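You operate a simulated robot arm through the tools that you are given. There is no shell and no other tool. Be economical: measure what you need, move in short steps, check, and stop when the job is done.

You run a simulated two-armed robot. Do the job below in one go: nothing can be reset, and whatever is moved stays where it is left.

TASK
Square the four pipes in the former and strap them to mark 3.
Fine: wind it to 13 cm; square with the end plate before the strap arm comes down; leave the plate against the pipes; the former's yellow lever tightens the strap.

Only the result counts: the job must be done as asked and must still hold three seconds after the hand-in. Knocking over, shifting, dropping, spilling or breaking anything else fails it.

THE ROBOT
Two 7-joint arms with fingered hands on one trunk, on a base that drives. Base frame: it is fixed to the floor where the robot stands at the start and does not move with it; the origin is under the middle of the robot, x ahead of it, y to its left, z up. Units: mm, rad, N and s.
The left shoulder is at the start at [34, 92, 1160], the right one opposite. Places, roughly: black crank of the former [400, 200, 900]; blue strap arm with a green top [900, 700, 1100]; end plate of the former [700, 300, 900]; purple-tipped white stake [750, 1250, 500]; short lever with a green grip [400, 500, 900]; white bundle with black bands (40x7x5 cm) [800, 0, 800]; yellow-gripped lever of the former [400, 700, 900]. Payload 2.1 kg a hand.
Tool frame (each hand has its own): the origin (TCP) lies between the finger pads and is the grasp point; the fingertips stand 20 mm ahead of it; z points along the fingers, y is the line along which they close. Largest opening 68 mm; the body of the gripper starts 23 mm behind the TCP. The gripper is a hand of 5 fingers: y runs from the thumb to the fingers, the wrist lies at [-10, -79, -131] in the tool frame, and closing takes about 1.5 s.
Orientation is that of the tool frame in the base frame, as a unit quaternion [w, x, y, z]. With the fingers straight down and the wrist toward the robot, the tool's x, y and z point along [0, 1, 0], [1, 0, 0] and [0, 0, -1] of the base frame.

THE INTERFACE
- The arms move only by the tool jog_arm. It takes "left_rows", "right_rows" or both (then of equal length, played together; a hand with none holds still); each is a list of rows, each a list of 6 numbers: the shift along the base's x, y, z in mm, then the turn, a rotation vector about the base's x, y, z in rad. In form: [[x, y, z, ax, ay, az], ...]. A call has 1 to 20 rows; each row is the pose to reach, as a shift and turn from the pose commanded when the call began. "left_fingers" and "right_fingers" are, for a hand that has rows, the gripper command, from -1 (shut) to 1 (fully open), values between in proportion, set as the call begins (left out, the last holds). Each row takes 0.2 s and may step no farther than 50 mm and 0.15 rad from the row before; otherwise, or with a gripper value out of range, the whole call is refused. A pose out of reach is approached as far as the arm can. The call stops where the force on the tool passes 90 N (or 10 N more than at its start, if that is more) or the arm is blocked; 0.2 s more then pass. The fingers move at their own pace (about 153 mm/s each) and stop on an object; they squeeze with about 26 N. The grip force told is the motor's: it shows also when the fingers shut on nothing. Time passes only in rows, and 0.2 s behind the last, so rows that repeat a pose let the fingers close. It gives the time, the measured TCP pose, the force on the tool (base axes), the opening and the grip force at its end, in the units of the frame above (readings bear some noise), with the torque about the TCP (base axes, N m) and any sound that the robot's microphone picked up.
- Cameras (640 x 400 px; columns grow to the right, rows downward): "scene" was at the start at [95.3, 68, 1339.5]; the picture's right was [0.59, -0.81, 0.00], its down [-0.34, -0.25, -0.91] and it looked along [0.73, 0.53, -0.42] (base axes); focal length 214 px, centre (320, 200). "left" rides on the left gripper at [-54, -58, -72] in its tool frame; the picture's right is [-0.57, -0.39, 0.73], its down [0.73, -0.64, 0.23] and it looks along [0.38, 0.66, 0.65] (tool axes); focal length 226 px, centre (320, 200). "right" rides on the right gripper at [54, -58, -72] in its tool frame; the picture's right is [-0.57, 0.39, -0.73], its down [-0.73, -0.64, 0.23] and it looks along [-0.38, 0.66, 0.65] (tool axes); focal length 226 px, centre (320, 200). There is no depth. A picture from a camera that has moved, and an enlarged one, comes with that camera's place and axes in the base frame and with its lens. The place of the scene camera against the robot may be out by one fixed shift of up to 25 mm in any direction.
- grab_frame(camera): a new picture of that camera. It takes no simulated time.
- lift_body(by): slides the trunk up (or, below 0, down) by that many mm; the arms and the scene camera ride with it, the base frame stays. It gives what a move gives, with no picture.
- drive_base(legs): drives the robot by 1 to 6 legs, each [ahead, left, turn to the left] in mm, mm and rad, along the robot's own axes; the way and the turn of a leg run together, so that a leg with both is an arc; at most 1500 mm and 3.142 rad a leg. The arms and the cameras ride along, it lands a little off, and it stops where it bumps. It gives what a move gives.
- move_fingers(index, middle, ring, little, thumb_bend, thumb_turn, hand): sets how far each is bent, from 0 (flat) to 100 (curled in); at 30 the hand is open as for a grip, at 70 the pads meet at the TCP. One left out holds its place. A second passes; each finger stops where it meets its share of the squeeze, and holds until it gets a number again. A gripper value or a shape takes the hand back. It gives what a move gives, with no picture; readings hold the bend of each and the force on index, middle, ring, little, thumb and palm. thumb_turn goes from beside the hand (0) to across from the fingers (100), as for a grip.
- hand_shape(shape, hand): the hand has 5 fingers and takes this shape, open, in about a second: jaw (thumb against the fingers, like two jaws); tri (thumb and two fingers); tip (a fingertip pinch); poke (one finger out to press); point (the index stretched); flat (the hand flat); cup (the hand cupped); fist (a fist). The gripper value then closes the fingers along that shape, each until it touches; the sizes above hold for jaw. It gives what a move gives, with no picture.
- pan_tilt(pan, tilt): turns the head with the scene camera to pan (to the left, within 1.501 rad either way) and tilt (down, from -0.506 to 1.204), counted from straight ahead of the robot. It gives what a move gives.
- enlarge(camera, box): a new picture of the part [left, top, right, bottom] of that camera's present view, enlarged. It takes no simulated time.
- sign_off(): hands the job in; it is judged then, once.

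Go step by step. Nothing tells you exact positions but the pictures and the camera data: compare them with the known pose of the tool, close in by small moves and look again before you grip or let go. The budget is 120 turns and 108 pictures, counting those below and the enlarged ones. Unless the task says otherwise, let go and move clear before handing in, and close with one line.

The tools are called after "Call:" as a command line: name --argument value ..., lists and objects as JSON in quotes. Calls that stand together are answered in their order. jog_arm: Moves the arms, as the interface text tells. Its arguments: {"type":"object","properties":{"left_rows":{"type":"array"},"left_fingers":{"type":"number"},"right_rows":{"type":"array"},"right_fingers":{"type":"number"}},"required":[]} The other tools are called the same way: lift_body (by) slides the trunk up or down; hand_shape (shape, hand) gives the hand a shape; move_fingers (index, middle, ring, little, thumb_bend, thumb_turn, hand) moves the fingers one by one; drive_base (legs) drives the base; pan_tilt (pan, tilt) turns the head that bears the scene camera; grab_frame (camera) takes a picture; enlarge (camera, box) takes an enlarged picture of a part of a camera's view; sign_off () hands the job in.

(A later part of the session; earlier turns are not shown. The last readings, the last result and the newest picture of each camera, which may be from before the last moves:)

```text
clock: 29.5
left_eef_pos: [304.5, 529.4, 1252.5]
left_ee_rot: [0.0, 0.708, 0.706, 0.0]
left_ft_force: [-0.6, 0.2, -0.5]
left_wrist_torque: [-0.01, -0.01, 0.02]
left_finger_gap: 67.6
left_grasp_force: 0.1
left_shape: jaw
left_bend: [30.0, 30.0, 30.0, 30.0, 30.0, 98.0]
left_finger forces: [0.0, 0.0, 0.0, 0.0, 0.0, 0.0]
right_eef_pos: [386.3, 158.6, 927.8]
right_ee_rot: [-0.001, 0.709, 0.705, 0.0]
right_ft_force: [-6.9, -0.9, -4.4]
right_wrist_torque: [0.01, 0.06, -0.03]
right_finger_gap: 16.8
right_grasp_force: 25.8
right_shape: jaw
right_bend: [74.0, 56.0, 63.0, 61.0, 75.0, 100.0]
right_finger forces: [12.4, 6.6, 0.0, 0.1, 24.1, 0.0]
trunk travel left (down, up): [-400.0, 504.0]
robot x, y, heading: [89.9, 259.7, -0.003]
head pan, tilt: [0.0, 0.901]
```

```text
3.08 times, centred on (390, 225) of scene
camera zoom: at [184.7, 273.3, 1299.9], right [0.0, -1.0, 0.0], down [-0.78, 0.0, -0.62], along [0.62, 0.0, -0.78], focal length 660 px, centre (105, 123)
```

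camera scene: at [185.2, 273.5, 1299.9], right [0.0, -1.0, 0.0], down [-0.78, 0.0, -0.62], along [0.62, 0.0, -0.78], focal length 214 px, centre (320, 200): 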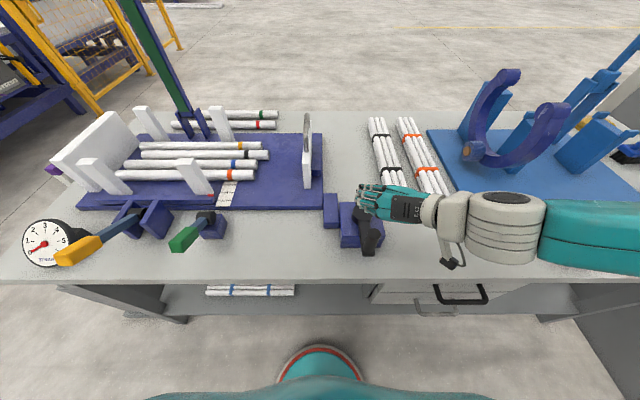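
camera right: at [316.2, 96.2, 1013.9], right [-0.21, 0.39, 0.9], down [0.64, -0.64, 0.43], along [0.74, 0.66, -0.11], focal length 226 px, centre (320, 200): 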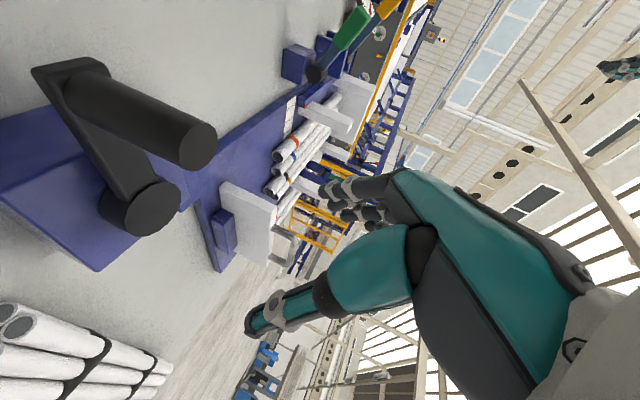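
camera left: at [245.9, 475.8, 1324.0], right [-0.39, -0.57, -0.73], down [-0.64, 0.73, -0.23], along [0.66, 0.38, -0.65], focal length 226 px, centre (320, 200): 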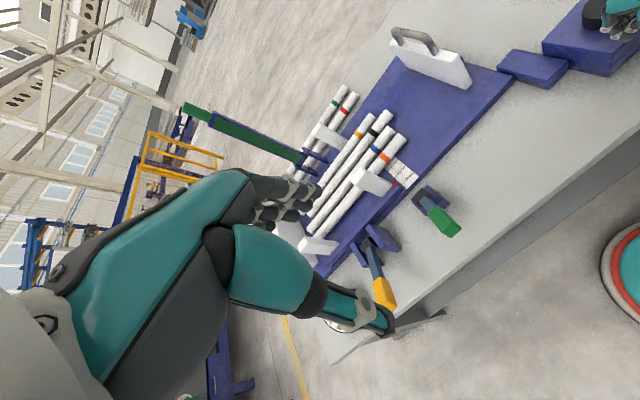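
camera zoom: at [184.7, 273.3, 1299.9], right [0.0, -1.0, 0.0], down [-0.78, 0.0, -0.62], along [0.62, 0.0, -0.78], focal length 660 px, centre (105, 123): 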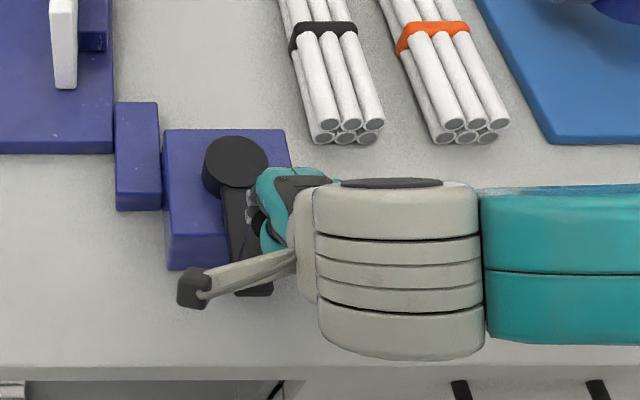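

Gripped again. Now a small counter-clockwise stroke (−y) to see whether the crank yields.

Call:
jog_arm --right_rows '[[0.4, -8, 0, 0, 0, 0], [1.4, -16, 0, 0, 0, 0], [3, -24, 0, 0, 0, 0], [5.5, -31.5, 0, 0, 0, 0]]'

Call:
enlarge --camera "right" --box '[160, 100, 440, 350]'

Call:
enlarge --camera "scene" --box '[60, 80, 440, 290]'

```text
clock: 30.5
left_eef_pos: [303.4, 529.8, 1251.9]
left_ee_rot: [0.0, 0.708, 0.706, 0.0]
left_ft_force: [-0.1, 0.2, -0.2]
left_wrist_torque: [0.0, 0.0, -0.02]
left_finger_gap: 67.6
left_grasp_force: 0.0
left_shape: jaw
left_bend: [30.0, 30.0, 30.0, 30.0, 30.0, 98.0]
left_finger forces: [0.0, 0.1, 0.1, 0.0, 0.1, 0.0]
right_eef_pos: [393.8, 127.5, 928.0]
right_ee_rot: [0.0, 0.708, 0.706, 0.001]
right_ft_force: [-2.5, 0.1, -6.3]
right_wrist_torque: [0.07, -0.02, 0.02]
right_finger_gap: 15.7
right_grasp_force: 26.3
right_shape: jaw
right_bend: [74.0, 55.0, 63.0, 61.0, 74.0, 100.0]
right_finger forces: [12.8, 7.7, 0.0, 0.0, 23.2, 0.0]
trunk travel left (down, up): [-400.0, 504.0]
robot x, y, heading: [85.7, 261.8, -0.005]
head pan, tilt: [0.0, 0.901]
```

```text
1.60 times, centred on (300, 225) of right
camera zoom: at [337.4, 181.2, 999.0], right [0.38, -0.57, 0.73], down [-0.64, -0.73, -0.23], along [0.66, -0.38, -0.65], focal length 362 px, centre (352, 160)
```

zoom: 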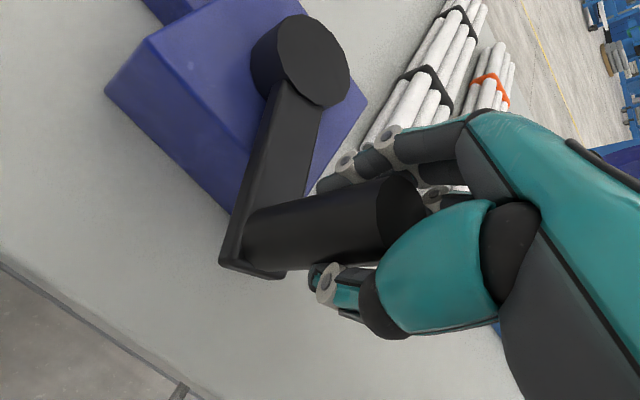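

```text
1.68 times, centred on (250, 185) of scene
camera zoom: at [185.2, 273.4, 1299.8], right [0.0, -1.0, 0.0], down [-0.78, 0.0, -0.62], along [0.62, 0.0, -0.78], focal length 361 px, centre (438, 225)
```

zoom: 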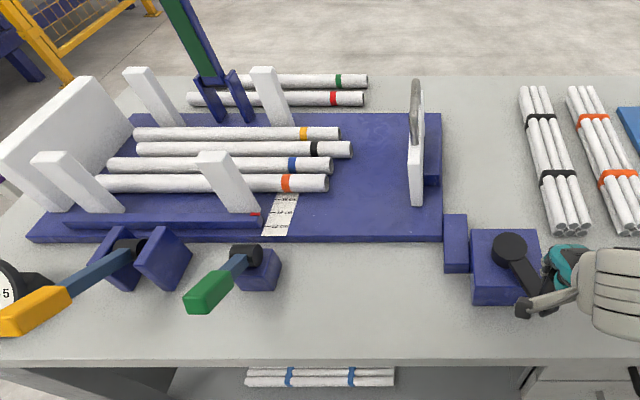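

The crank turns freely counter-clockwise, and the front posts begin to move inward. I'll continue to the half turn.

Call:
jog_arm --right_rows '[[7, -14.5, 0, 0, 0, 0], [16, -27.7, 0, 0, 0, 0], [27.3, -39, 0, 0, 0, 0], [40.5, -48.2, 0, 0, 0, 0], [55, -55, 0, 0, 0, 0], [70.5, -59.1, 0, 0, 0, 0], [86.5, -60.5, 0, 0, 0, 0], [102.4, -59.1, 0, 0, 0, 0], [118, -55, 0, 0, 0, 0], [132.5, -48.2, 0, 0, 0, 0], [145.5, -39, 0, 0, 0, 0], [156.9, -27.7, 0, 0, 0, 0], [166, -14.5, 0, 0, 0, 0], [172.9, 0, 0, 0, 0, 0], [177, 15.5, 0, 0, 0, 0], [178.5, 31.5, 0, 0, 0, 0]]'

Call:
enlarge --camera "scene" --box '[60, 80, 440, 290]'

Call:
grab_frame --camera "right"

```text
clock: 33.9
left_eef_pos: [304.8, 531.5, 1250.8]
left_ee_rot: [0.0, 0.708, 0.707, 0.0]
left_ft_force: [-0.7, -0.5, -0.3]
left_wrist_torque: [0.02, 0.0, 0.0]
left_finger_gap: 67.8
left_grasp_force: 0.0
left_shape: jaw
left_bend: [30.0, 30.0, 30.0, 30.0, 30.0, 98.0]
left_finger forces: [0.0, 0.0, 0.0, 0.0, 0.1, 0.0]
right_eef_pos: [571.8, 160.7, 928.0]
right_ee_rot: [-0.001, 0.707, 0.707, 0.0]
right_ft_force: [7.8, 0.2, -1.2]
right_wrist_torque: [0.02, -0.08, -0.06]
right_finger_gap: 9.4
right_grasp_force: 25.9
right_shape: jaw
right_bend: [75.0, 74.0, 63.0, 61.0, 83.0, 100.0]
right_finger forces: [6.1, 0.1, 0.0, 0.1, 0.0, 0.0]
trunk travel left (down, up): [-400.0, 504.0]
robot x, y, heading: [87.9, 256.0, -0.003]
head pan, tilt: [0.0, 0.901]
```

```text
1.68 times, centred on (250, 185) of scene
camera zoom: at [186.3, 273.9, 1299.7], right [0.0, -1.0, 0.0], down [-0.78, 0.0, -0.62], along [0.62, 0.0, -0.78], focal length 361 px, centre (438, 225)
```

zoom: 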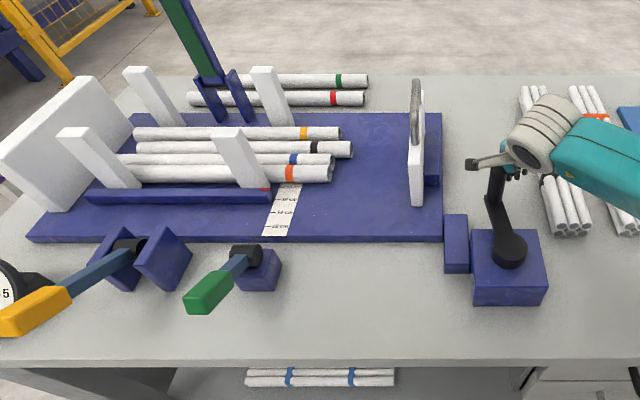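

```text
75 pictures are left
camera right: at [515.0, 214.7, 999.0], right [0.39, -0.57, 0.73], down [-0.64, -0.73, -0.23], along [0.66, -0.38, -0.65], focal length 226 px, centre (320, 200)
```

right: 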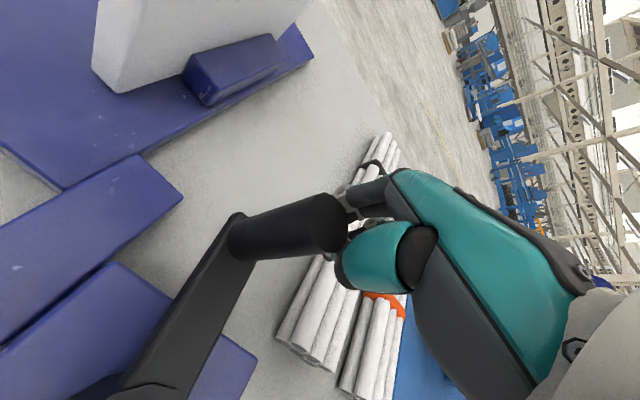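

A half turn moved the posts a lot; the handle just slipped out near the far side. I'll read the scale closely.

Call:
enlarge --camera "scene" --box '[190, 165, 270, 225]'

Call:
grab_frame --camera "left"

```text
6.67 times, centred on (230, 195) of scene
camera zoom: at [186.3, 273.9, 1299.7], right [0.0, -1.0, 0.0], down [-0.78, 0.0, -0.62], along [0.62, 0.0, -0.78], focal length 1430 px, centre (920, 233)
```

zoom: 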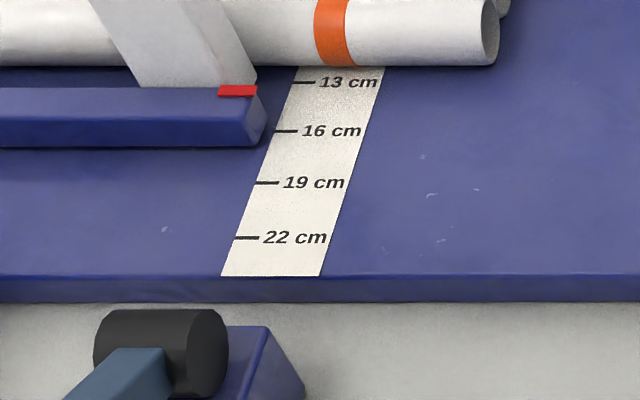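

```text
73 pictures are left
camera left: at [246.9, 476.1, 1323.8], right [-0.39, -0.57, -0.73], down [-0.64, 0.73, -0.23], along [0.66, 0.38, -0.65], focal length 226 px, centre (320, 200)
```

left: 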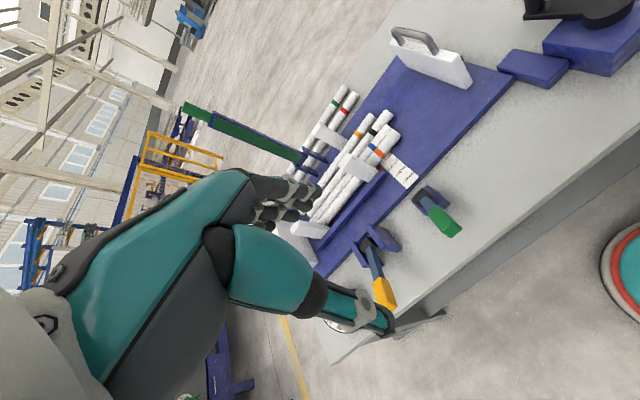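

The pointer reads about 15–16 cm, so roughly a quarter turn remains. The handle is near (567,175); I'll open, recentre on it, regrip and wind on 45°.

Call:
jog_arm --right_rows '[[0, 0, 0, 0, 0, 0], [0, 0, 0, 0, 0, 0], [0, 0, 0, 0, 0, 0], [0, 0, 0, 0, 0, 0], [-3, 7, 0, 0, 0, 0], [-5, 14, 0, 0, 0, 0]]' --right_fingers 1

Call:
jog_arm --right_rows '[[0, 0, 0, 0, 0, 0], [0, 0, 0, 0, 0, 0], [0, 0, 0, 0, 0, 0], [0, 0, 0, 0, 0, 0], [0, 0, 0, 0, 0, 0], [0, 0, 0, 0, 0, 0], [0, 0, 0, 0, 0, 0], [0, 0, 0, 0, 0, 0]]' --right_fingers -1

Call:
grab_frame --camera "right"

```text
clock: 35.3
left_eef_pos: [302.9, 531.3, 1251.4]
left_ee_rot: [0.0, 0.708, 0.706, 0.0]
left_ft_force: [0.2, -0.3, 0.3]
left_wrist_torque: [0.02, -0.03, 0.01]
left_finger_gap: 67.6
left_grasp_force: 0.0
left_shape: jaw
left_bend: [30.0, 30.0, 30.0, 30.0, 30.0, 98.0]
left_finger forces: [0.0, 0.0, 0.0, 0.0, 0.0, 0.0]
right_eef_pos: [567.0, 172.2, 928.2]
right_ee_rot: [0.001, 0.708, 0.706, 0.0]
right_ft_force: [-0.1, 0.7, -0.1]
right_wrist_torque: [0.0, 0.01, 0.02]
right_finger_gap: 67.5
right_grasp_force: 0.1
right_shape: jaw
right_bend: [30.0, 30.0, 30.0, 30.0, 30.0, 98.0]
right_finger forces: [0.0, 0.1, 0.0, 0.1, 0.0, 0.1]
trunk travel left (down, up): [-400.0, 504.0]
robot x, y, heading: [87.9, 263.0, -0.001]
head pan, tilt: [0.0, 0.901]
```

```text
clock: 37.1
left_eef_pos: [303.1, 531.5, 1253.0]
left_ee_rot: [0.0, 0.708, 0.706, 0.0]
left_ft_force: [0.3, 0.2, 0.5]
left_wrist_torque: [-0.01, 0.03, 0.03]
left_finger_gap: 67.8
left_grasp_force: 0.0
left_shape: jaw
left_bend: [30.0, 30.0, 30.0, 30.0, 30.0, 98.0]
left_finger forces: [0.0, 0.1, 0.0, 0.0, 0.0, 0.0]
right_eef_pos: [566.4, 170.9, 928.3]
right_ee_rot: [0.0, 0.708, 0.706, 0.001]
right_ft_force: [-5.6, -2.6, -3.1]
right_wrist_torque: [-0.03, 0.07, -0.01]
right_finger_gap: 16.3
right_grasp_force: 25.4
right_shape: jaw
right_bend: [74.0, 61.0, 66.0, 64.0, 75.0, 100.0]
right_finger forces: [12.4, 5.1, 0.0, 0.1, 22.5, 0.1]
trunk travel left (down, up): [-400.0, 504.0]
robot x, y, heading: [86.7, 260.9, -0.004]
head pan, tilt: [0.0, 0.901]
```

```text
72 pictures are left
camera right: at [509.8, 225.9, 999.4], right [0.39, -0.57, 0.73], down [-0.64, -0.73, -0.23], along [0.66, -0.38, -0.65], focal length 226 px, centre (320, 200)
```

right: 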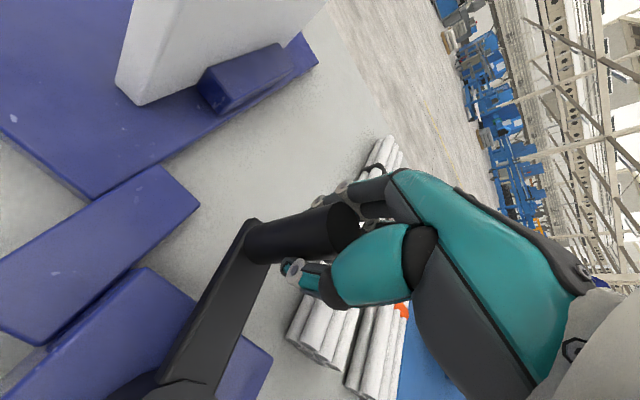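

Gripped again; winding on about 45° slowly.

Call:
jog_arm --right_rows '[[-1, 9, 0, 0, 0, 0], [-3, 17, 0, 0, 0, 0], [-6, 25, 0, 0, 0, 0], [-11, 34, 0, 0, 0, 0], [-16, 41.5, 0, 0, 0, 0], [-22, 48.5, 0, 0, 0, 0], [-29, 55, 0, 0, 0, 0], [-37, 60.5, 0, 0, 0, 0]]'

Call:
enlarge --camera "scene" --box '[190, 165, 270, 225]'

Call:
enlarge --camera "scene" --box '[60, 80, 440, 290]'

```text
clock: 38.9
left_eef_pos: [304.6, 530.7, 1251.6]
left_ee_rot: [-0.001, 0.708, 0.706, 0.0]
left_ft_force: [0.0, 0.0, 0.6]
left_wrist_torque: [-0.06, -0.04, 0.0]
left_finger_gap: 67.9
left_grasp_force: 0.0
left_shape: jaw
left_bend: [30.0, 30.0, 30.0, 30.0, 30.0, 98.0]
left_finger forces: [0.1, 0.0, 0.1, 0.0, 0.1, 0.1]
right_eef_pos: [531.5, 233.2, 926.9]
right_ee_rot: [0.0, 0.707, 0.707, 0.0]
right_ft_force: [4.7, 1.5, -7.6]
right_wrist_torque: [0.2, -0.2, 0.1]
right_finger_gap: 13.2
right_grasp_force: 25.5
right_shape: jaw
right_bend: [74.0, 57.0, 66.0, 64.0, 75.0, 100.0]
right_finger forces: [15.7, 7.8, 0.1, 0.0, 19.1, 0.1]
trunk travel left (down, up): [-400.0, 504.0]
robot x, y, heading: [88.2, 260.6, 0.0]
head pan, tilt: [0.0, 0.901]
```

```text
6.67 times, centred on (230, 195) of scene
camera zoom: at [186.5, 273.8, 1299.7], right [0.0, -1.0, 0.0], down [-0.78, 0.0, -0.62], along [0.62, 0.0, -0.78], focal length 1430 px, centre (920, 233)
```

zoom: 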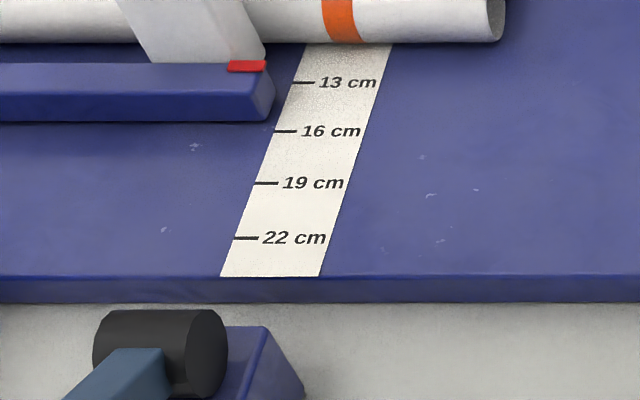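

```text
1.68 times, centred on (250, 185) of scene
camera zoom: at [186.5, 273.8, 1299.7], right [0.0, -1.0, 0.0], down [-0.78, 0.0, -0.62], along [0.62, 0.0, -0.78], focal length 361 px, centre (438, 225)
```

zoom: 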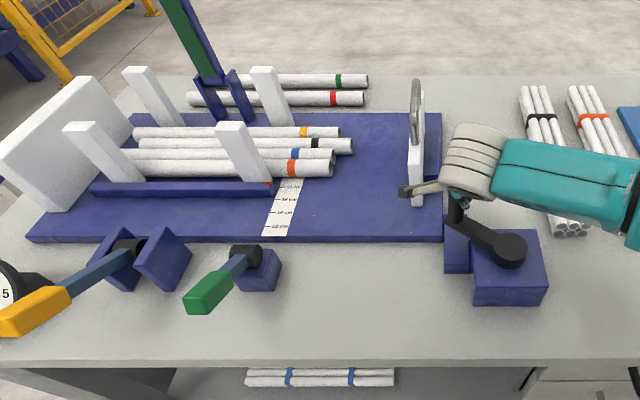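

Pointer is now about 14 by eye with parallax from the raised rail. To read it squarely, I'll move the left hand's camera above the scale (high, clear of everything).

Call:
jog_arm --left_rows '[[45, 0, -5, 0, 0, 0], [90, 0, -10, 0, 0, 0], [135, 0, -15, 0, 0, 0], [180, 0, -20, 0, 0, 0], [225, 0, -25, 0, 0, 0], [270, 0, -30, 0, 0, 0], [315, 0, -35, 0, 0, 0], [355, 0, -40, 0, 0, 0], [385, 0, -45, 0, 0, 0]]'

Call:
grab_frame --camera "left"

```text
clock: 40.9
left_eef_pos: [540.0, 530.0, 1223.9]
left_ee_rot: [0.0, 0.708, 0.706, -0.001]
left_ft_force: [-0.2, -0.6, -0.4]
left_wrist_torque: [0.02, 0.03, 0.0]
left_finger_gap: 67.8
left_grasp_force: 0.1
left_shape: jaw
left_bend: [30.0, 30.0, 30.0, 30.0, 30.0, 98.0]
left_finger forces: [0.1, 0.0, 0.1, 0.0, 0.1, 0.0]
left hand out of reach, approached as far as the arm can: row 6, 7, 8, 9
right_eef_pos: [530.6, 234.3, 926.5]
right_ee_rot: [-0.001, 0.708, 0.706, -0.002]
right_ft_force: [2.8, 2.7, -5.5]
right_wrist_torque: [0.14, -0.18, 0.06]
right_finger_gap: 12.6
right_grasp_force: 26.6
right_shape: jaw
right_bend: [74.0, 58.0, 66.0, 64.0, 75.0, 100.0]
right_finger forces: [16.2, 6.6, 0.1, 0.0, 18.0, 0.0]
trunk travel left (down, up): [-400.0, 504.0]
robot x, y, heading: [91.3, 259.1, -0.007]
head pan, tilt: [0.0, 0.901]
```

```text
69 pictures are left
camera left: at [483.1, 474.9, 1297.3], right [-0.39, -0.57, -0.73], down [-0.64, 0.73, -0.23], along [0.66, 0.38, -0.65], focal length 226 px, centre (320, 200)
```

left: 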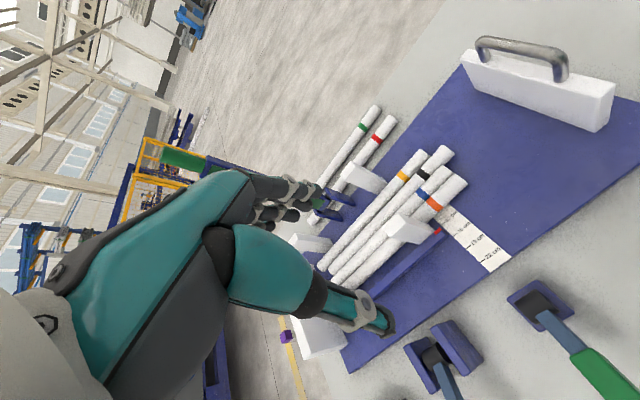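

Call:
enlarge --camera "left" --box '[400, 190, 520, 280]'

```text
4.44 times, centred on (460, 235) of left
camera zoom: at [483.1, 474.9, 1297.3], right [-0.39, -0.57, -0.73], down [-0.64, 0.73, -0.23], along [0.66, 0.38, -0.65], focal length 1005 px, centre (-302, 44)
```

zoom: 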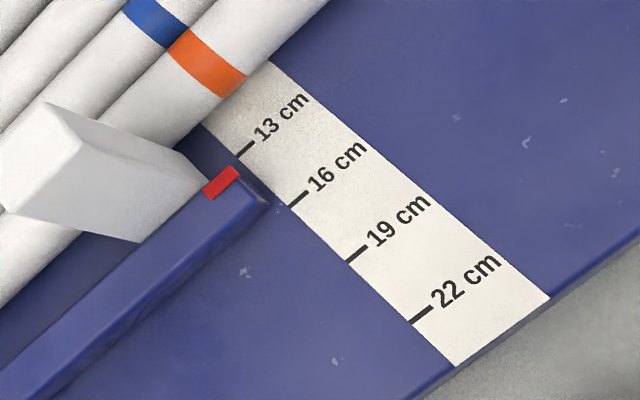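

By triangulating both views the pointer stands at 14.2 cm, matching 12 cm per turn, so about 36° more is needed. I'll wind to the quarter point and reread.

Call:
jog_arm --right_rows '[[-7, 5.5, 0, 0, 0, 0], [-14.5, 9.7, 0, 0, 0, 0], [-23, 13, 0, 0, 0, 0], [-32, 15.5, 0, 0, 0, 0], [-41.5, 17, 0, 0, 0, 0], [-50, 17.5, 0, 0, 0, 0], [-50, 17.5, 0, 0, 0, 0]]'

Call:
enlarge --camera "left" --box '[400, 190, 520, 280]'

Call:
enlarge --camera "scene" --box '[190, 165, 270, 225]'

```text
clock: 42.5
left_eef_pos: [540.8, 529.5, 1225.1]
left_ee_rot: [0.0, 0.708, 0.706, -0.001]
left_ft_force: [0.1, 0.0, 0.0]
left_wrist_torque: [0.05, 0.0, -0.02]
left_finger_gap: 67.8
left_grasp_force: 0.1
left_shape: jaw
left_bend: [30.0, 30.0, 30.0, 30.0, 30.0, 98.0]
left_finger forces: [0.0, 0.0, 0.0, 0.0, 0.1, 0.1]
right_eef_pos: [481.3, 251.3, 927.7]
right_ee_rot: [-0.001, 0.708, 0.706, 0.0]
right_ft_force: [4.5, 2.5, -12.2]
right_wrist_torque: [0.63, -0.24, 0.34]
right_finger_gap: 13.3
right_grasp_force: 25.8
right_shape: jaw
right_bend: [74.0, 57.0, 65.0, 64.0, 77.0, 100.0]
right_finger forces: [21.6, 7.5, 0.0, 0.0, 27.4, 0.0]
trunk travel left (down, up): [-400.0, 504.0]
robot x, y, heading: [86.6, 263.6, -0.005]
head pan, tilt: [0.0, 0.901]
```

```text
4.44 times, centred on (460, 235) of left
camera zoom: at [483.6, 475.0, 1297.1], right [-0.39, -0.57, -0.73], down [-0.64, 0.73, -0.23], along [0.66, 0.38, -0.65], focal length 1005 px, centre (-302, 44)
```

zoom: 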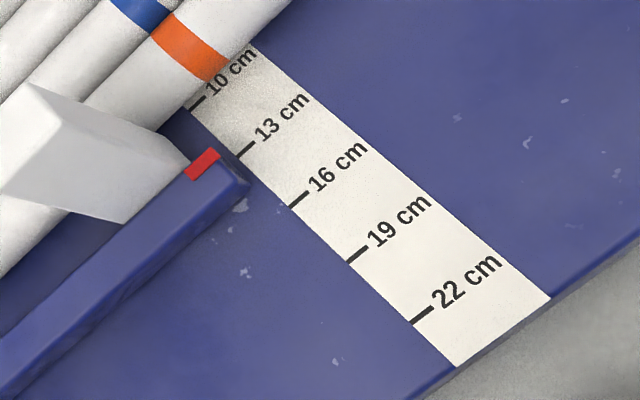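

```text
6.67 times, centred on (230, 195) of scene
camera zoom: at [186.9, 273.8, 1299.7], right [0.0, -1.0, 0.0], down [-0.78, 0.0, -0.62], along [0.62, 0.0, -0.78], focal length 1430 px, centre (920, 233)
```

zoom: 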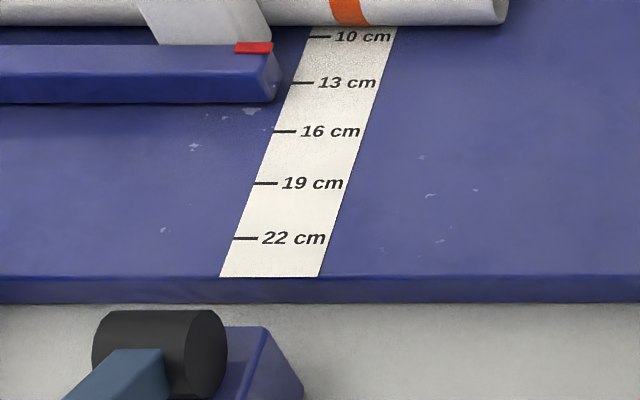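

The reading is 13.0 cm in both views. I'll release the crank and lift straight up, then look at the end plate.

Call:
jog_arm --right_rows '[[0, 0, 0, 0, 0, 0], [0, 0, 0, 0, 0, 0], [0, 0, 0, 0, 0, 0], [0, 0, 0, 0, 0, 0], [0, 0, 0, 0, 0, 0], [0, 0, 25, 0, 0, 0], [0, 0, 55, 0, 0, 0], [0, 0, 95, 0, 0, 0], [0, -30, 120, 0, 0, 0], [0, -60, 140, 0, 0, 0]]' --right_fingers 1

Call:
grab_frame --camera "scene"

Call:
grab_frame --camera "right"

Call:
enlarge --camera "left" --box '[400, 190, 520, 280]'

Call:
grab_frame --camera "left"

```text
clock: 44.7
left_eef_pos: [540.1, 530.5, 1225.4]
left_ee_rot: [0.0, 0.708, 0.706, 0.0]
left_ft_force: [0.4, 0.6, -0.4]
left_wrist_torque: [0.03, -0.02, 0.01]
left_finger_gap: 67.5
left_grasp_force: 0.0
left_shape: jaw
left_bend: [30.0, 30.0, 30.0, 30.0, 30.0, 98.0]
left_finger forces: [0.0, 0.0, 0.1, 0.0, 0.0, 0.0]
right_eef_pos: [480.4, 191.5, 1068.5]
right_ee_rot: [0.0, 0.708, 0.706, 0.001]
right_ft_force: [-0.3, 0.2, -0.8]
right_wrist_torque: [-0.01, -0.02, 0.02]
right_finger_gap: 67.9
right_grasp_force: 0.1
right_shape: jaw
right_bend: [30.0, 30.0, 30.0, 30.0, 30.0, 98.0]
right_finger forces: [0.0, 0.0, 0.0, 0.0, 0.0, 0.0]
trunk travel left (down, up): [-400.0, 504.0]
robot x, y, heading: [89.4, 259.3, 0.0]
head pan, tilt: [0.0, 0.901]
```

```text
65 pictures are left
camera scene: at [185.4, 273.3, 1299.8], right [0.0, -1.0, 0.0], down [-0.78, 0.0, -0.62], along [0.62, 0.0, -0.78], focal length 214 px, centre (320, 200)
```

scene: 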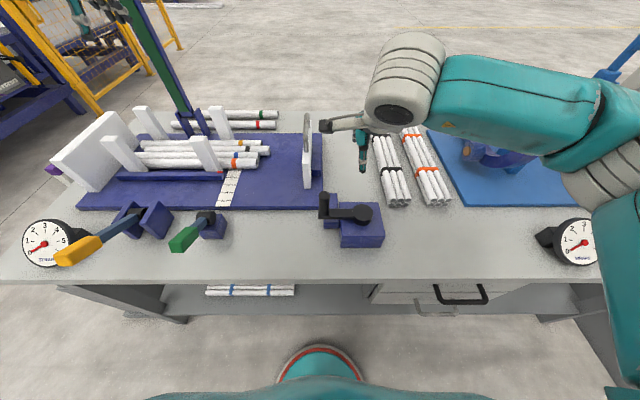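

```text
64 pictures are left
camera right: at [422.4, 246.2, 1139.3], right [0.39, -0.57, 0.73], down [-0.64, -0.73, -0.23], along [0.66, -0.38, -0.65], focal length 226 px, centre (320, 200)
```

right: 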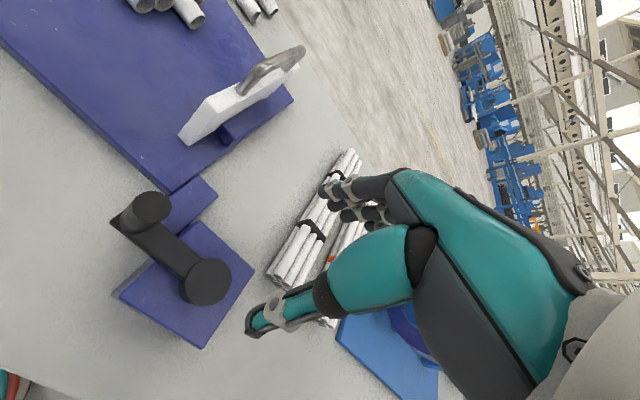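

```text
4.44 times, centred on (460, 235) of left
camera zoom: at [482.1, 474.4, 1297.8], right [-0.39, -0.57, -0.73], down [-0.64, 0.73, -0.23], along [0.66, 0.38, -0.65], focal length 1005 px, centre (-302, 44)
```

zoom: 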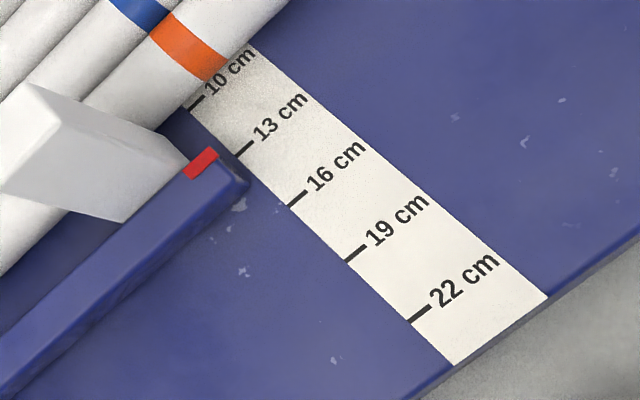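

```text
62 pictures are left
camera left: at [482.1, 474.4, 1297.8], right [-0.39, -0.57, -0.73], down [-0.64, 0.73, -0.23], along [0.66, 0.38, -0.65], focal length 226 px, centre (320, 200)
```

left: 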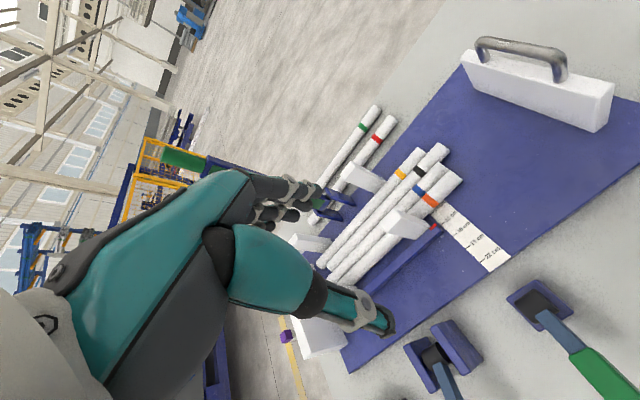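

Still 13 after release. Now I'll look at the end plate in detail from both wrists.

Call:
enlarge --camera "right" --box '[160, 20, 340, 170]'

Call:
enlarge --camera "left" --box '[440, 20, 640, 150]'

```text
2.67 times, centred on (250, 95) of right
camera zoom: at [422.4, 246.2, 1139.3], right [0.39, -0.57, 0.73], down [-0.64, -0.73, -0.23], along [0.66, -0.38, -0.65], focal length 603 px, centre (507, 480)
```

zoom: 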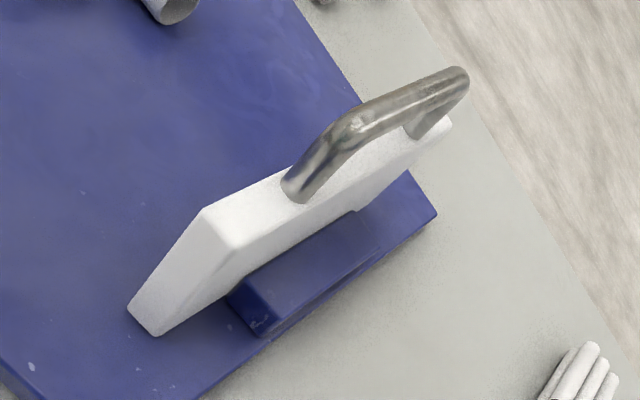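

```text
3.08 times, centred on (540, 85) of left
camera zoom: at [482.1, 474.4, 1297.8], right [-0.39, -0.57, -0.73], down [-0.64, 0.73, -0.23], along [0.66, 0.38, -0.65], focal length 696 px, centre (-357, 554)
```

zoom: 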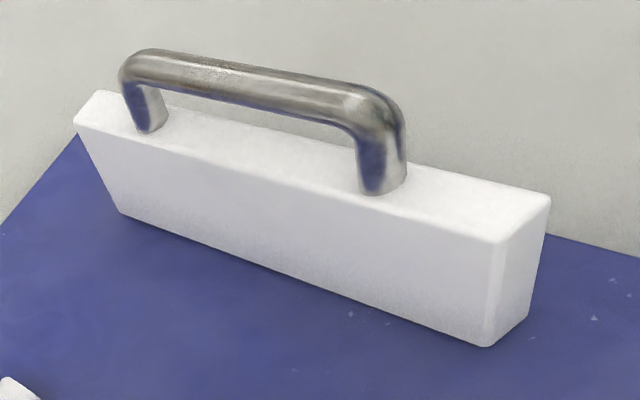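

Plate: near end x≈605, thickness y≈287–303, top z≈917, handle bar z≈965 over x 650–760, slider block behind it. I'll retract the left arm, drive closer, and bring the closed right hand down behind (−y side of) the plate.

Call:
jog_arm --left_rows '[[-40, 0, 5, 0, 0, 0], [-80, 0, 10, 0, 0, 0], [-120, 0, 15, 0, 0, 0], [-160, 0, 20, 0, 0, 0], [-200, 0, 25, 0, 0, 0]]'

Call:
drive_base --legs '[[0, 110, 0], [70, 0, 0]]'

Call:
grab_frame --camera "scene"

```text
clock: 45.9
left_eef_pos: [341.1, 526.6, 1249.3]
left_ee_rot: [0.0, 0.708, 0.706, 0.0]
left_ft_force: [0.0, -0.2, 1.0]
left_wrist_torque: [0.0, -0.01, 0.05]
left_finger_gap: 67.7
left_grasp_force: 0.1
left_shape: jaw
left_bend: [30.0, 30.0, 30.0, 30.0, 30.0, 98.0]
left_finger forces: [0.0, 0.0, 0.0, 0.0, 0.0, 0.0]
right_eef_pos: [479.7, 192.6, 1068.1]
right_ee_rot: [0.0, 0.708, 0.706, -0.001]
right_ft_force: [0.9, 0.1, -0.6]
right_wrist_torque: [0.01, -0.02, 0.0]
right_finger_gap: 67.9
right_grasp_force: 0.0
right_shape: jaw
right_bend: [30.0, 30.0, 30.0, 30.0, 30.0, 98.0]
right_finger forces: [0.1, 0.0, 0.0, 0.0, 0.0, 0.1]
trunk travel left (down, up): [-400.0, 504.0]
robot x, y, heading: [90.3, 258.7, -0.0]
head pan, tilt: [0.0, 0.901]
```

```text
clock: 47.7
left_eef_pos: [414.0, 634.4, 1250.5]
left_ee_rot: [0.0, 0.709, 0.705, 0.001]
left_ft_force: [0.5, -1.3, 0.3]
left_wrist_torque: [-0.01, -0.01, 0.03]
left_finger_gap: 67.7
left_grasp_force: 0.1
left_shape: jaw
left_bend: [30.0, 30.0, 30.0, 30.0, 30.0, 98.0]
left_finger forces: [0.0, 0.0, 0.0, 0.1, 0.1, 0.0]
right_eef_pos: [550.5, 301.0, 1067.9]
right_ee_rot: [0.0, 0.709, 0.705, 0.001]
right_ft_force: [-0.4, 0.4, 0.5]
right_wrist_torque: [0.04, -0.01, 0.0]
right_finger_gap: 67.7
right_grasp_force: 0.0
right_shape: jaw
right_bend: [30.0, 30.0, 30.0, 30.0, 30.0, 98.0]
right_finger forces: [0.0, 0.1, 0.0, 0.0, 0.0, 0.0]
trunk travel left (down, up): [-400.0, 504.0]
robot x, y, heading: [164.4, 371.4, -0.005]
head pan, tilt: [0.0, 0.901]
```

```text
59 pictures are left
camera scene: at [257.4, 382.0, 1299.8], right [0.0, -1.0, 0.0], down [-0.78, 0.0, -0.62], along [0.62, 0.0, -0.78], focal length 214 px, centre (320, 200)
```

scene: 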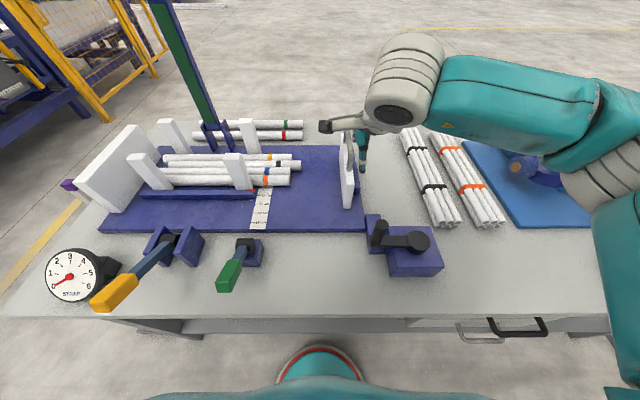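

Closing the right hand, moving it to the −y side of the plate, and descending to finger height against the plate's upper half.

Call:
jog_arm --right_rows '[[20, -30, 0, 0, 0, 0], [45, -60, 0, 0, 0, 0], [70, -85, 0, 0, 0, 0], [95, -100, 0, 0, 0, 0], [112, -100, -20, 0, 0, 0], [112, -100, -65, 0, 0, 0], [112, -100, -110, 0, 0, 0], [112, -100, -150, 0, 0, 0], [112, -100, -175, 0, 0, 0]]' --right_fingers -1

Call:
grab_frame --camera "scene"

Call:
grab_frame --camera "right"

```text
clock: 49.7
left_eef_pos: [413.1, 635.6, 1249.9]
left_ee_rot: [0.001, 0.708, 0.706, 0.0]
left_ft_force: [0.1, 0.7, 0.3]
left_wrist_torque: [-0.01, 0.04, -0.02]
left_finger_gap: 67.9
left_grasp_force: 0.1
left_shape: jaw
left_bend: [30.0, 30.0, 30.0, 30.0, 30.0, 98.0]
left_finger forces: [0.1, 0.0, 0.1, 0.1, 0.0, 0.0]
right_eef_pos: [664.7, 200.3, 891.9]
right_ee_rot: [0.0, 0.709, 0.706, 0.0]
right_ft_force: [0.4, 0.1, -0.5]
right_wrist_torque: [-0.02, 0.01, 0.01]
right_finger_gap: 0.1
right_grasp_force: 25.9
right_shape: jaw
right_bend: [70.0, 70.0, 70.0, 70.0, 77.0, 100.0]
right_finger forces: [0.0, 0.0, 0.0, 0.1, 0.1, 0.0]
trunk travel left (down, up): [-400.0, 504.0]
robot x, y, heading: [162.1, 369.8, -0.008]
head pan, tilt: [0.0, 0.901]
```

```text
58 pictures are left
camera scene: at [256.9, 382.0, 1299.8], right [0.0, -1.0, 0.0], down [-0.78, 0.0, -0.62], along [0.62, 0.0, -0.78], focal length 214 px, centre (320, 200)
```

scene: 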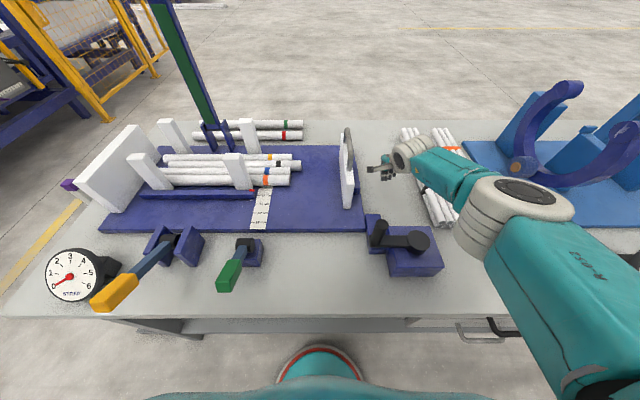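

```text
57 pictures are left
camera right: at [608.0, 254.1, 963.4], right [0.38, -0.57, 0.73], down [-0.64, -0.73, -0.23], along [0.66, -0.38, -0.65], focal length 226 px, centre (320, 200)
```

right: 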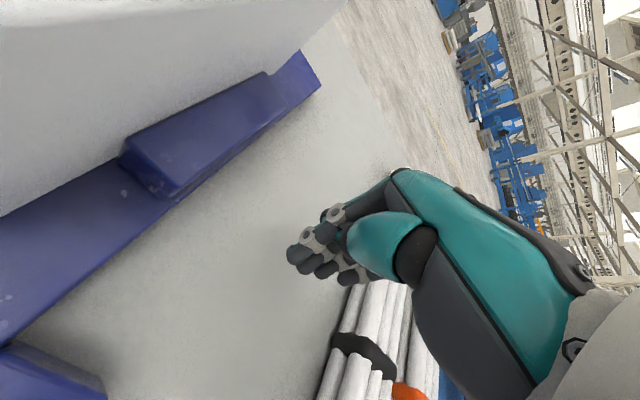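

Hand is in place. Push in +y in small steps until the plate moves.

Call:
jog_arm --right_rows '[[0, 20, 0, 0, 0, 0], [0, 35, 0, 0, 0, 0], [0, 45, 0, 0, 0, 0], [0, 55, 0, 0, 0, 0], [0, 65, 0, 0, 0, 0], [0, 75, 0, 0, 0, 0], [0, 85, 0, 0, 0, 0], [0, 95, 0, 0, 0, 0]]'

Call:
grab_frame --camera "scene"

```text
clock: 51.5
left_eef_pos: [413.0, 634.8, 1250.7]
left_ee_rot: [0.0, 0.709, 0.705, 0.0]
left_ft_force: [0.1, -0.4, 0.2]
left_wrist_torque: [0.01, 0.02, 0.01]
left_finger_gap: 67.8
left_grasp_force: 0.0
left_shape: jaw
left_bend: [30.0, 30.0, 30.0, 30.0, 30.0, 98.0]
left_finger forces: [0.0, 0.1, 0.0, 0.1, 0.0, 0.0]
right_eef_pos: [663.2, 294.5, 893.2]
right_ee_rot: [0.0, 0.709, 0.705, 0.0]
right_ft_force: [0.2, -2.5, 0.6]
right_wrist_torque: [0.07, -0.02, -0.02]
right_finger_gap: 0.0
right_grasp_force: 26.5
right_shape: jaw
right_bend: [70.0, 70.0, 70.0, 70.0, 77.0, 100.0]
right_finger forces: [0.1, 0.0, 0.0, 0.1, 0.9, 0.0]
trunk travel left (down, up): [-400.0, 504.0]
robot x, y, heading: [158.6, 369.8, -0.003]
head pan, tilt: [0.0, 0.901]
```

```text
56 pictures are left
camera scene: at [256.8, 381.9, 1299.8], right [0.0, -1.0, 0.0], down [-0.78, 0.0, -0.62], along [0.62, 0.0, -0.78], focal length 214 px, centre (320, 200)
```

scene: 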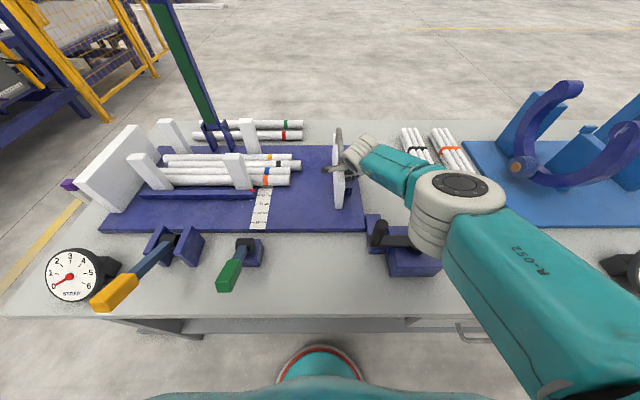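

The plate is sliding with very little force. Continue.

Call:
jog_arm --right_rows '[[0, 12, 0, 0, 0, 0], [0, 24, 0, 0, 0, 0], [0, 36, 0, 0, 0, 0], [0, 48, 0, 0, 0, 0], [0, 60, 0, 0, 0, 0], [0, 72, 0, 0, 0, 0], [0, 84, 0, 0, 0, 0], [0, 96, 0, 0, 0, 0]]'

Call:
grab_frame --camera "scene"

Call:
grab_frame --camera "left"

```text
clock: 53.3
left_eef_pos: [412.6, 636.2, 1249.3]
left_ee_rot: [0.0, 0.708, 0.706, 0.0]
left_ft_force: [-0.4, 0.3, 0.1]
left_wrist_torque: [-0.03, -0.01, -0.01]
left_finger_gap: 67.9
left_grasp_force: 0.0
left_shape: jaw
left_bend: [30.0, 30.0, 30.0, 30.0, 30.0, 98.0]
left_finger forces: [0.0, 0.0, 0.1, 0.1, 0.1, 0.0]
right_eef_pos: [647.4, 373.4, 897.6]
right_ee_rot: [0.0, 0.709, 0.706, 0.0]
right_ft_force: [-0.8, -0.3, -0.7]
right_wrist_torque: [0.05, 0.01, 0.0]
right_finger_gap: 0.0
right_grasp_force: 25.6
right_shape: jaw
right_bend: [70.0, 70.0, 70.0, 70.0, 77.0, 100.0]
right_finger forces: [0.0, 0.1, 0.0, 0.0, 0.0, 0.1]
right hand out of reach, approached as far as the arm can: row 3, 4, 5, 6, 7, 8
trunk travel left (down, up): [-400.0, 504.0]
robot x, y, heading: [163.8, 368.8, -0.009]
head pan, tilt: [0.0, 0.901]
```

```text
55 pictures are left
camera scene: at [256.8, 382.1, 1299.8], right [0.0, -1.0, 0.0], down [-0.78, 0.0, -0.62], along [0.62, 0.0, -0.78], focal length 214 px, centre (320, 200)
```

scene: 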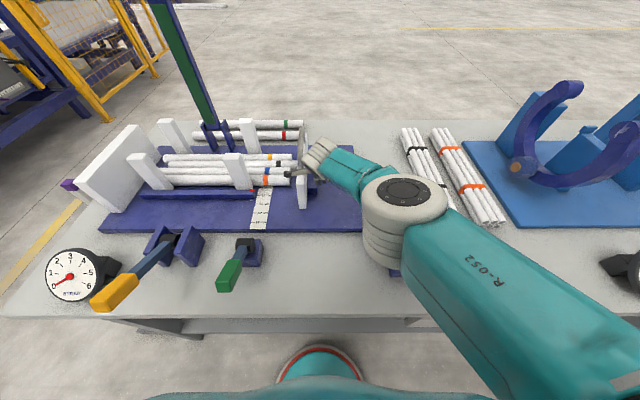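

```text
54 pictures are left
camera left: at [355.4, 580.3, 1321.9], right [-0.39, -0.56, -0.73], down [-0.64, 0.74, -0.23], along [0.66, 0.37, -0.65], focal length 226 px, centre (320, 200)
```

left: 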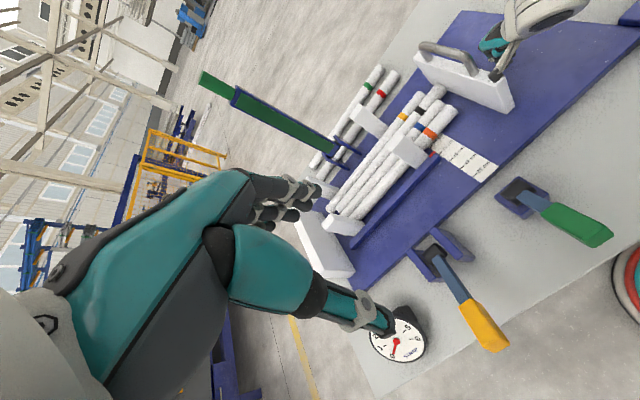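

The arm hit its reach limit; the plate is near the pipe ends. I'll back the hand off by 100 mm, shift the base left by 95 mm, and continue the push.

Call:
jog_arm --right_rows '[[0, -30, 0, 0, 0, 0], [5, -65, 0, 0, 0, 0], [13, -100, -4, 0, 0, 0]]'

Call:
drive_base --legs '[[0, 95, 0.006]]'

Call:
grab_frame --camera "right"

Call:
grab_frame --camera "scene"

```text
clock: 54.1
left_eef_pos: [412.5, 635.4, 1250.0]
left_ee_rot: [0.0, 0.708, 0.706, 0.0]
left_ft_force: [-0.6, -0.4, 0.6]
left_wrist_torque: [-0.04, -0.03, 0.0]
left_finger_gap: 67.8
left_grasp_force: 0.0
left_shape: jaw
left_bend: [30.0, 30.0, 30.0, 30.0, 30.0, 98.0]
left_finger forces: [0.1, 0.0, 0.1, 0.0, 0.0, 0.0]
right_eef_pos: [662.4, 273.4, 893.5]
right_ee_rot: [-0.001, 0.708, 0.707, 0.0]
right_ft_force: [0.0, -0.1, 0.2]
right_wrist_torque: [0.02, 0.01, 0.01]
right_finger_gap: 0.0
right_grasp_force: 26.1
right_shape: jaw
right_bend: [70.0, 70.0, 70.0, 70.0, 77.0, 100.0]
right_finger forces: [0.0, 0.1, 0.1, 0.1, 0.0, 0.0]
trunk travel left (down, up): [-400.0, 504.0]
robot x, y, heading: [161.2, 366.5, -0.003]
head pan, tilt: [0.0, 0.901]
```

```text
clock: 55.2
left_eef_pos: [412.1, 734.0, 1249.0]
left_ee_rot: [0.0, 0.706, 0.708, 0.0]
left_ft_force: [-0.2, -0.2, 0.1]
left_wrist_torque: [0.0, 0.0, -0.01]
left_finger_gap: 67.9
left_grasp_force: 0.1
left_shape: jaw
left_bend: [30.0, 30.0, 30.0, 30.0, 30.0, 98.0]
left_finger forces: [0.0, 0.0, 0.0, 0.1, 0.1, 0.1]
right_eef_pos: [662.0, 373.8, 894.2]
right_ee_rot: [0.0, 0.706, 0.708, 0.0]
right_ft_force: [0.1, -0.2, 0.0]
right_wrist_torque: [0.02, -0.01, 0.01]
right_finger_gap: 0.1
right_grasp_force: 25.7
right_shape: jaw
right_bend: [70.0, 70.0, 70.0, 70.0, 77.0, 100.0]
right_finger forces: [0.1, 0.0, 0.1, 0.1, 0.1, 0.0]
trunk travel left (down, up): [-400.0, 504.0]
robot x, y, heading: [161.8, 463.2, 0.004]
head pan, tilt: [0.0, 0.901]
```

```text
53 pictures are left
camera right: at [604.3, 428.0, 964.9], right [0.39, -0.56, 0.73], down [-0.64, -0.74, -0.23], along [0.66, -0.38, -0.65], focal length 226 px, centre (320, 200)
```

right: 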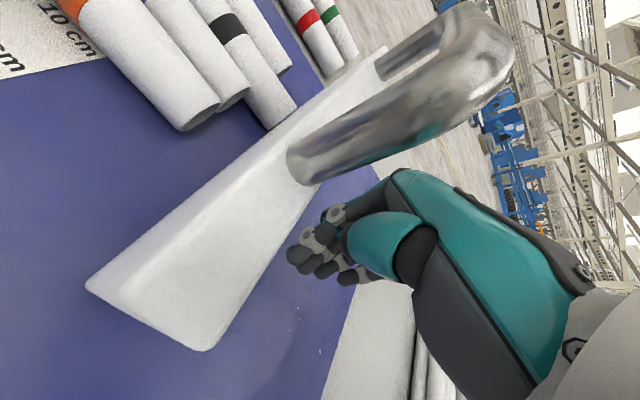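

```text
52 pictures are left
camera scene: at [256.9, 479.7, 1299.8], right [0.0, -1.0, 0.0], down [-0.78, 0.0, -0.62], along [0.62, 0.0, -0.78], focal length 214 px, centre (320, 200)
```

scene: 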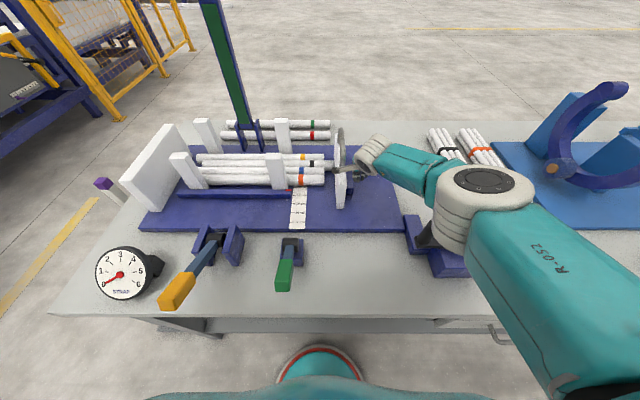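

Plate is just at the longest-sticking pipe. Push on slowly while watching force.

Call:
jog_arm --right_rows '[[0, 10, 0, 0, 0, 0], [0, 20, 0, 0, 0, 0], [0, 28, 0, 0, 0, 0], [0, 36, 0, 0, 0, 0], [0, 44, 0, 0, 0, 0], [0, 52, 0, 0, 0, 0], [0, 60, 0, 0, 0, 0]]'

Call:
enlarge --camera "scene" --box '[120, 100, 400, 260]'

Call:
grab_frame --camera "right"

```text
clock: 56.8
left_eef_pos: [411.2, 732.9, 1249.6]
left_ee_rot: [0.0, 0.705, 0.709, 0.0]
left_ft_force: [0.2, -0.7, -0.6]
left_wrist_torque: [-0.02, -0.01, -0.03]
left_finger_gap: 67.7
left_grasp_force: 0.0
left_shape: jaw
left_bend: [30.0, 30.0, 30.0, 30.0, 30.0, 98.0]
left_finger forces: [0.0, 0.1, 0.1, 0.1, 0.1, 0.0]
right_eef_pos: [659.8, 433.4, 894.5]
right_ee_rot: [0.001, 0.706, 0.708, 0.0]
right_ft_force: [0.7, -2.7, 2.1]
right_wrist_torque: [0.11, 0.04, -0.02]
right_finger_gap: 0.0
right_grasp_force: 26.1
right_shape: jaw
right_bend: [70.0, 70.0, 70.0, 70.0, 77.0, 100.0]
right_finger forces: [0.1, 0.0, 0.0, 0.0, 0.4, 0.0]
trunk travel left (down, up): [-400.0, 504.0]
robot x, y, heading: [160.3, 462.6, 0.005]
head pan, tilt: [0.0, 0.901]
```

```text
2.29 times, centred on (260, 180) of scene
camera zoom: at [257.0, 479.0, 1299.8], right [0.0, -1.0, 0.0], down [-0.78, 0.0, -0.62], along [0.62, 0.0, -0.78], focal length 490 px, centre (457, 246)
```

zoom: 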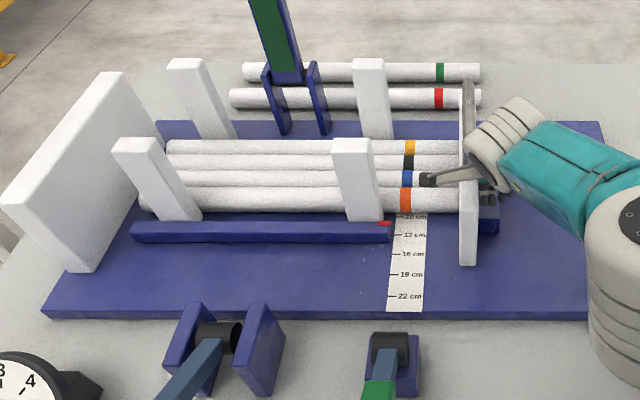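

```text
50 pictures are left
camera right: at [602.6, 487.1, 964.3], right [0.39, -0.57, 0.73], down [-0.64, -0.73, -0.23], along [0.66, -0.37, -0.65], focal length 226 px, centre (320, 200)
```

right: 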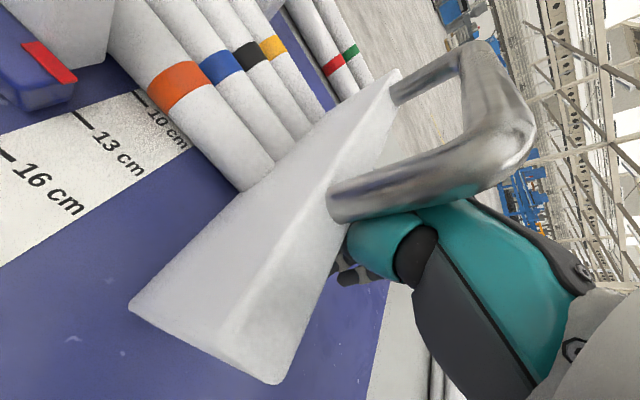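

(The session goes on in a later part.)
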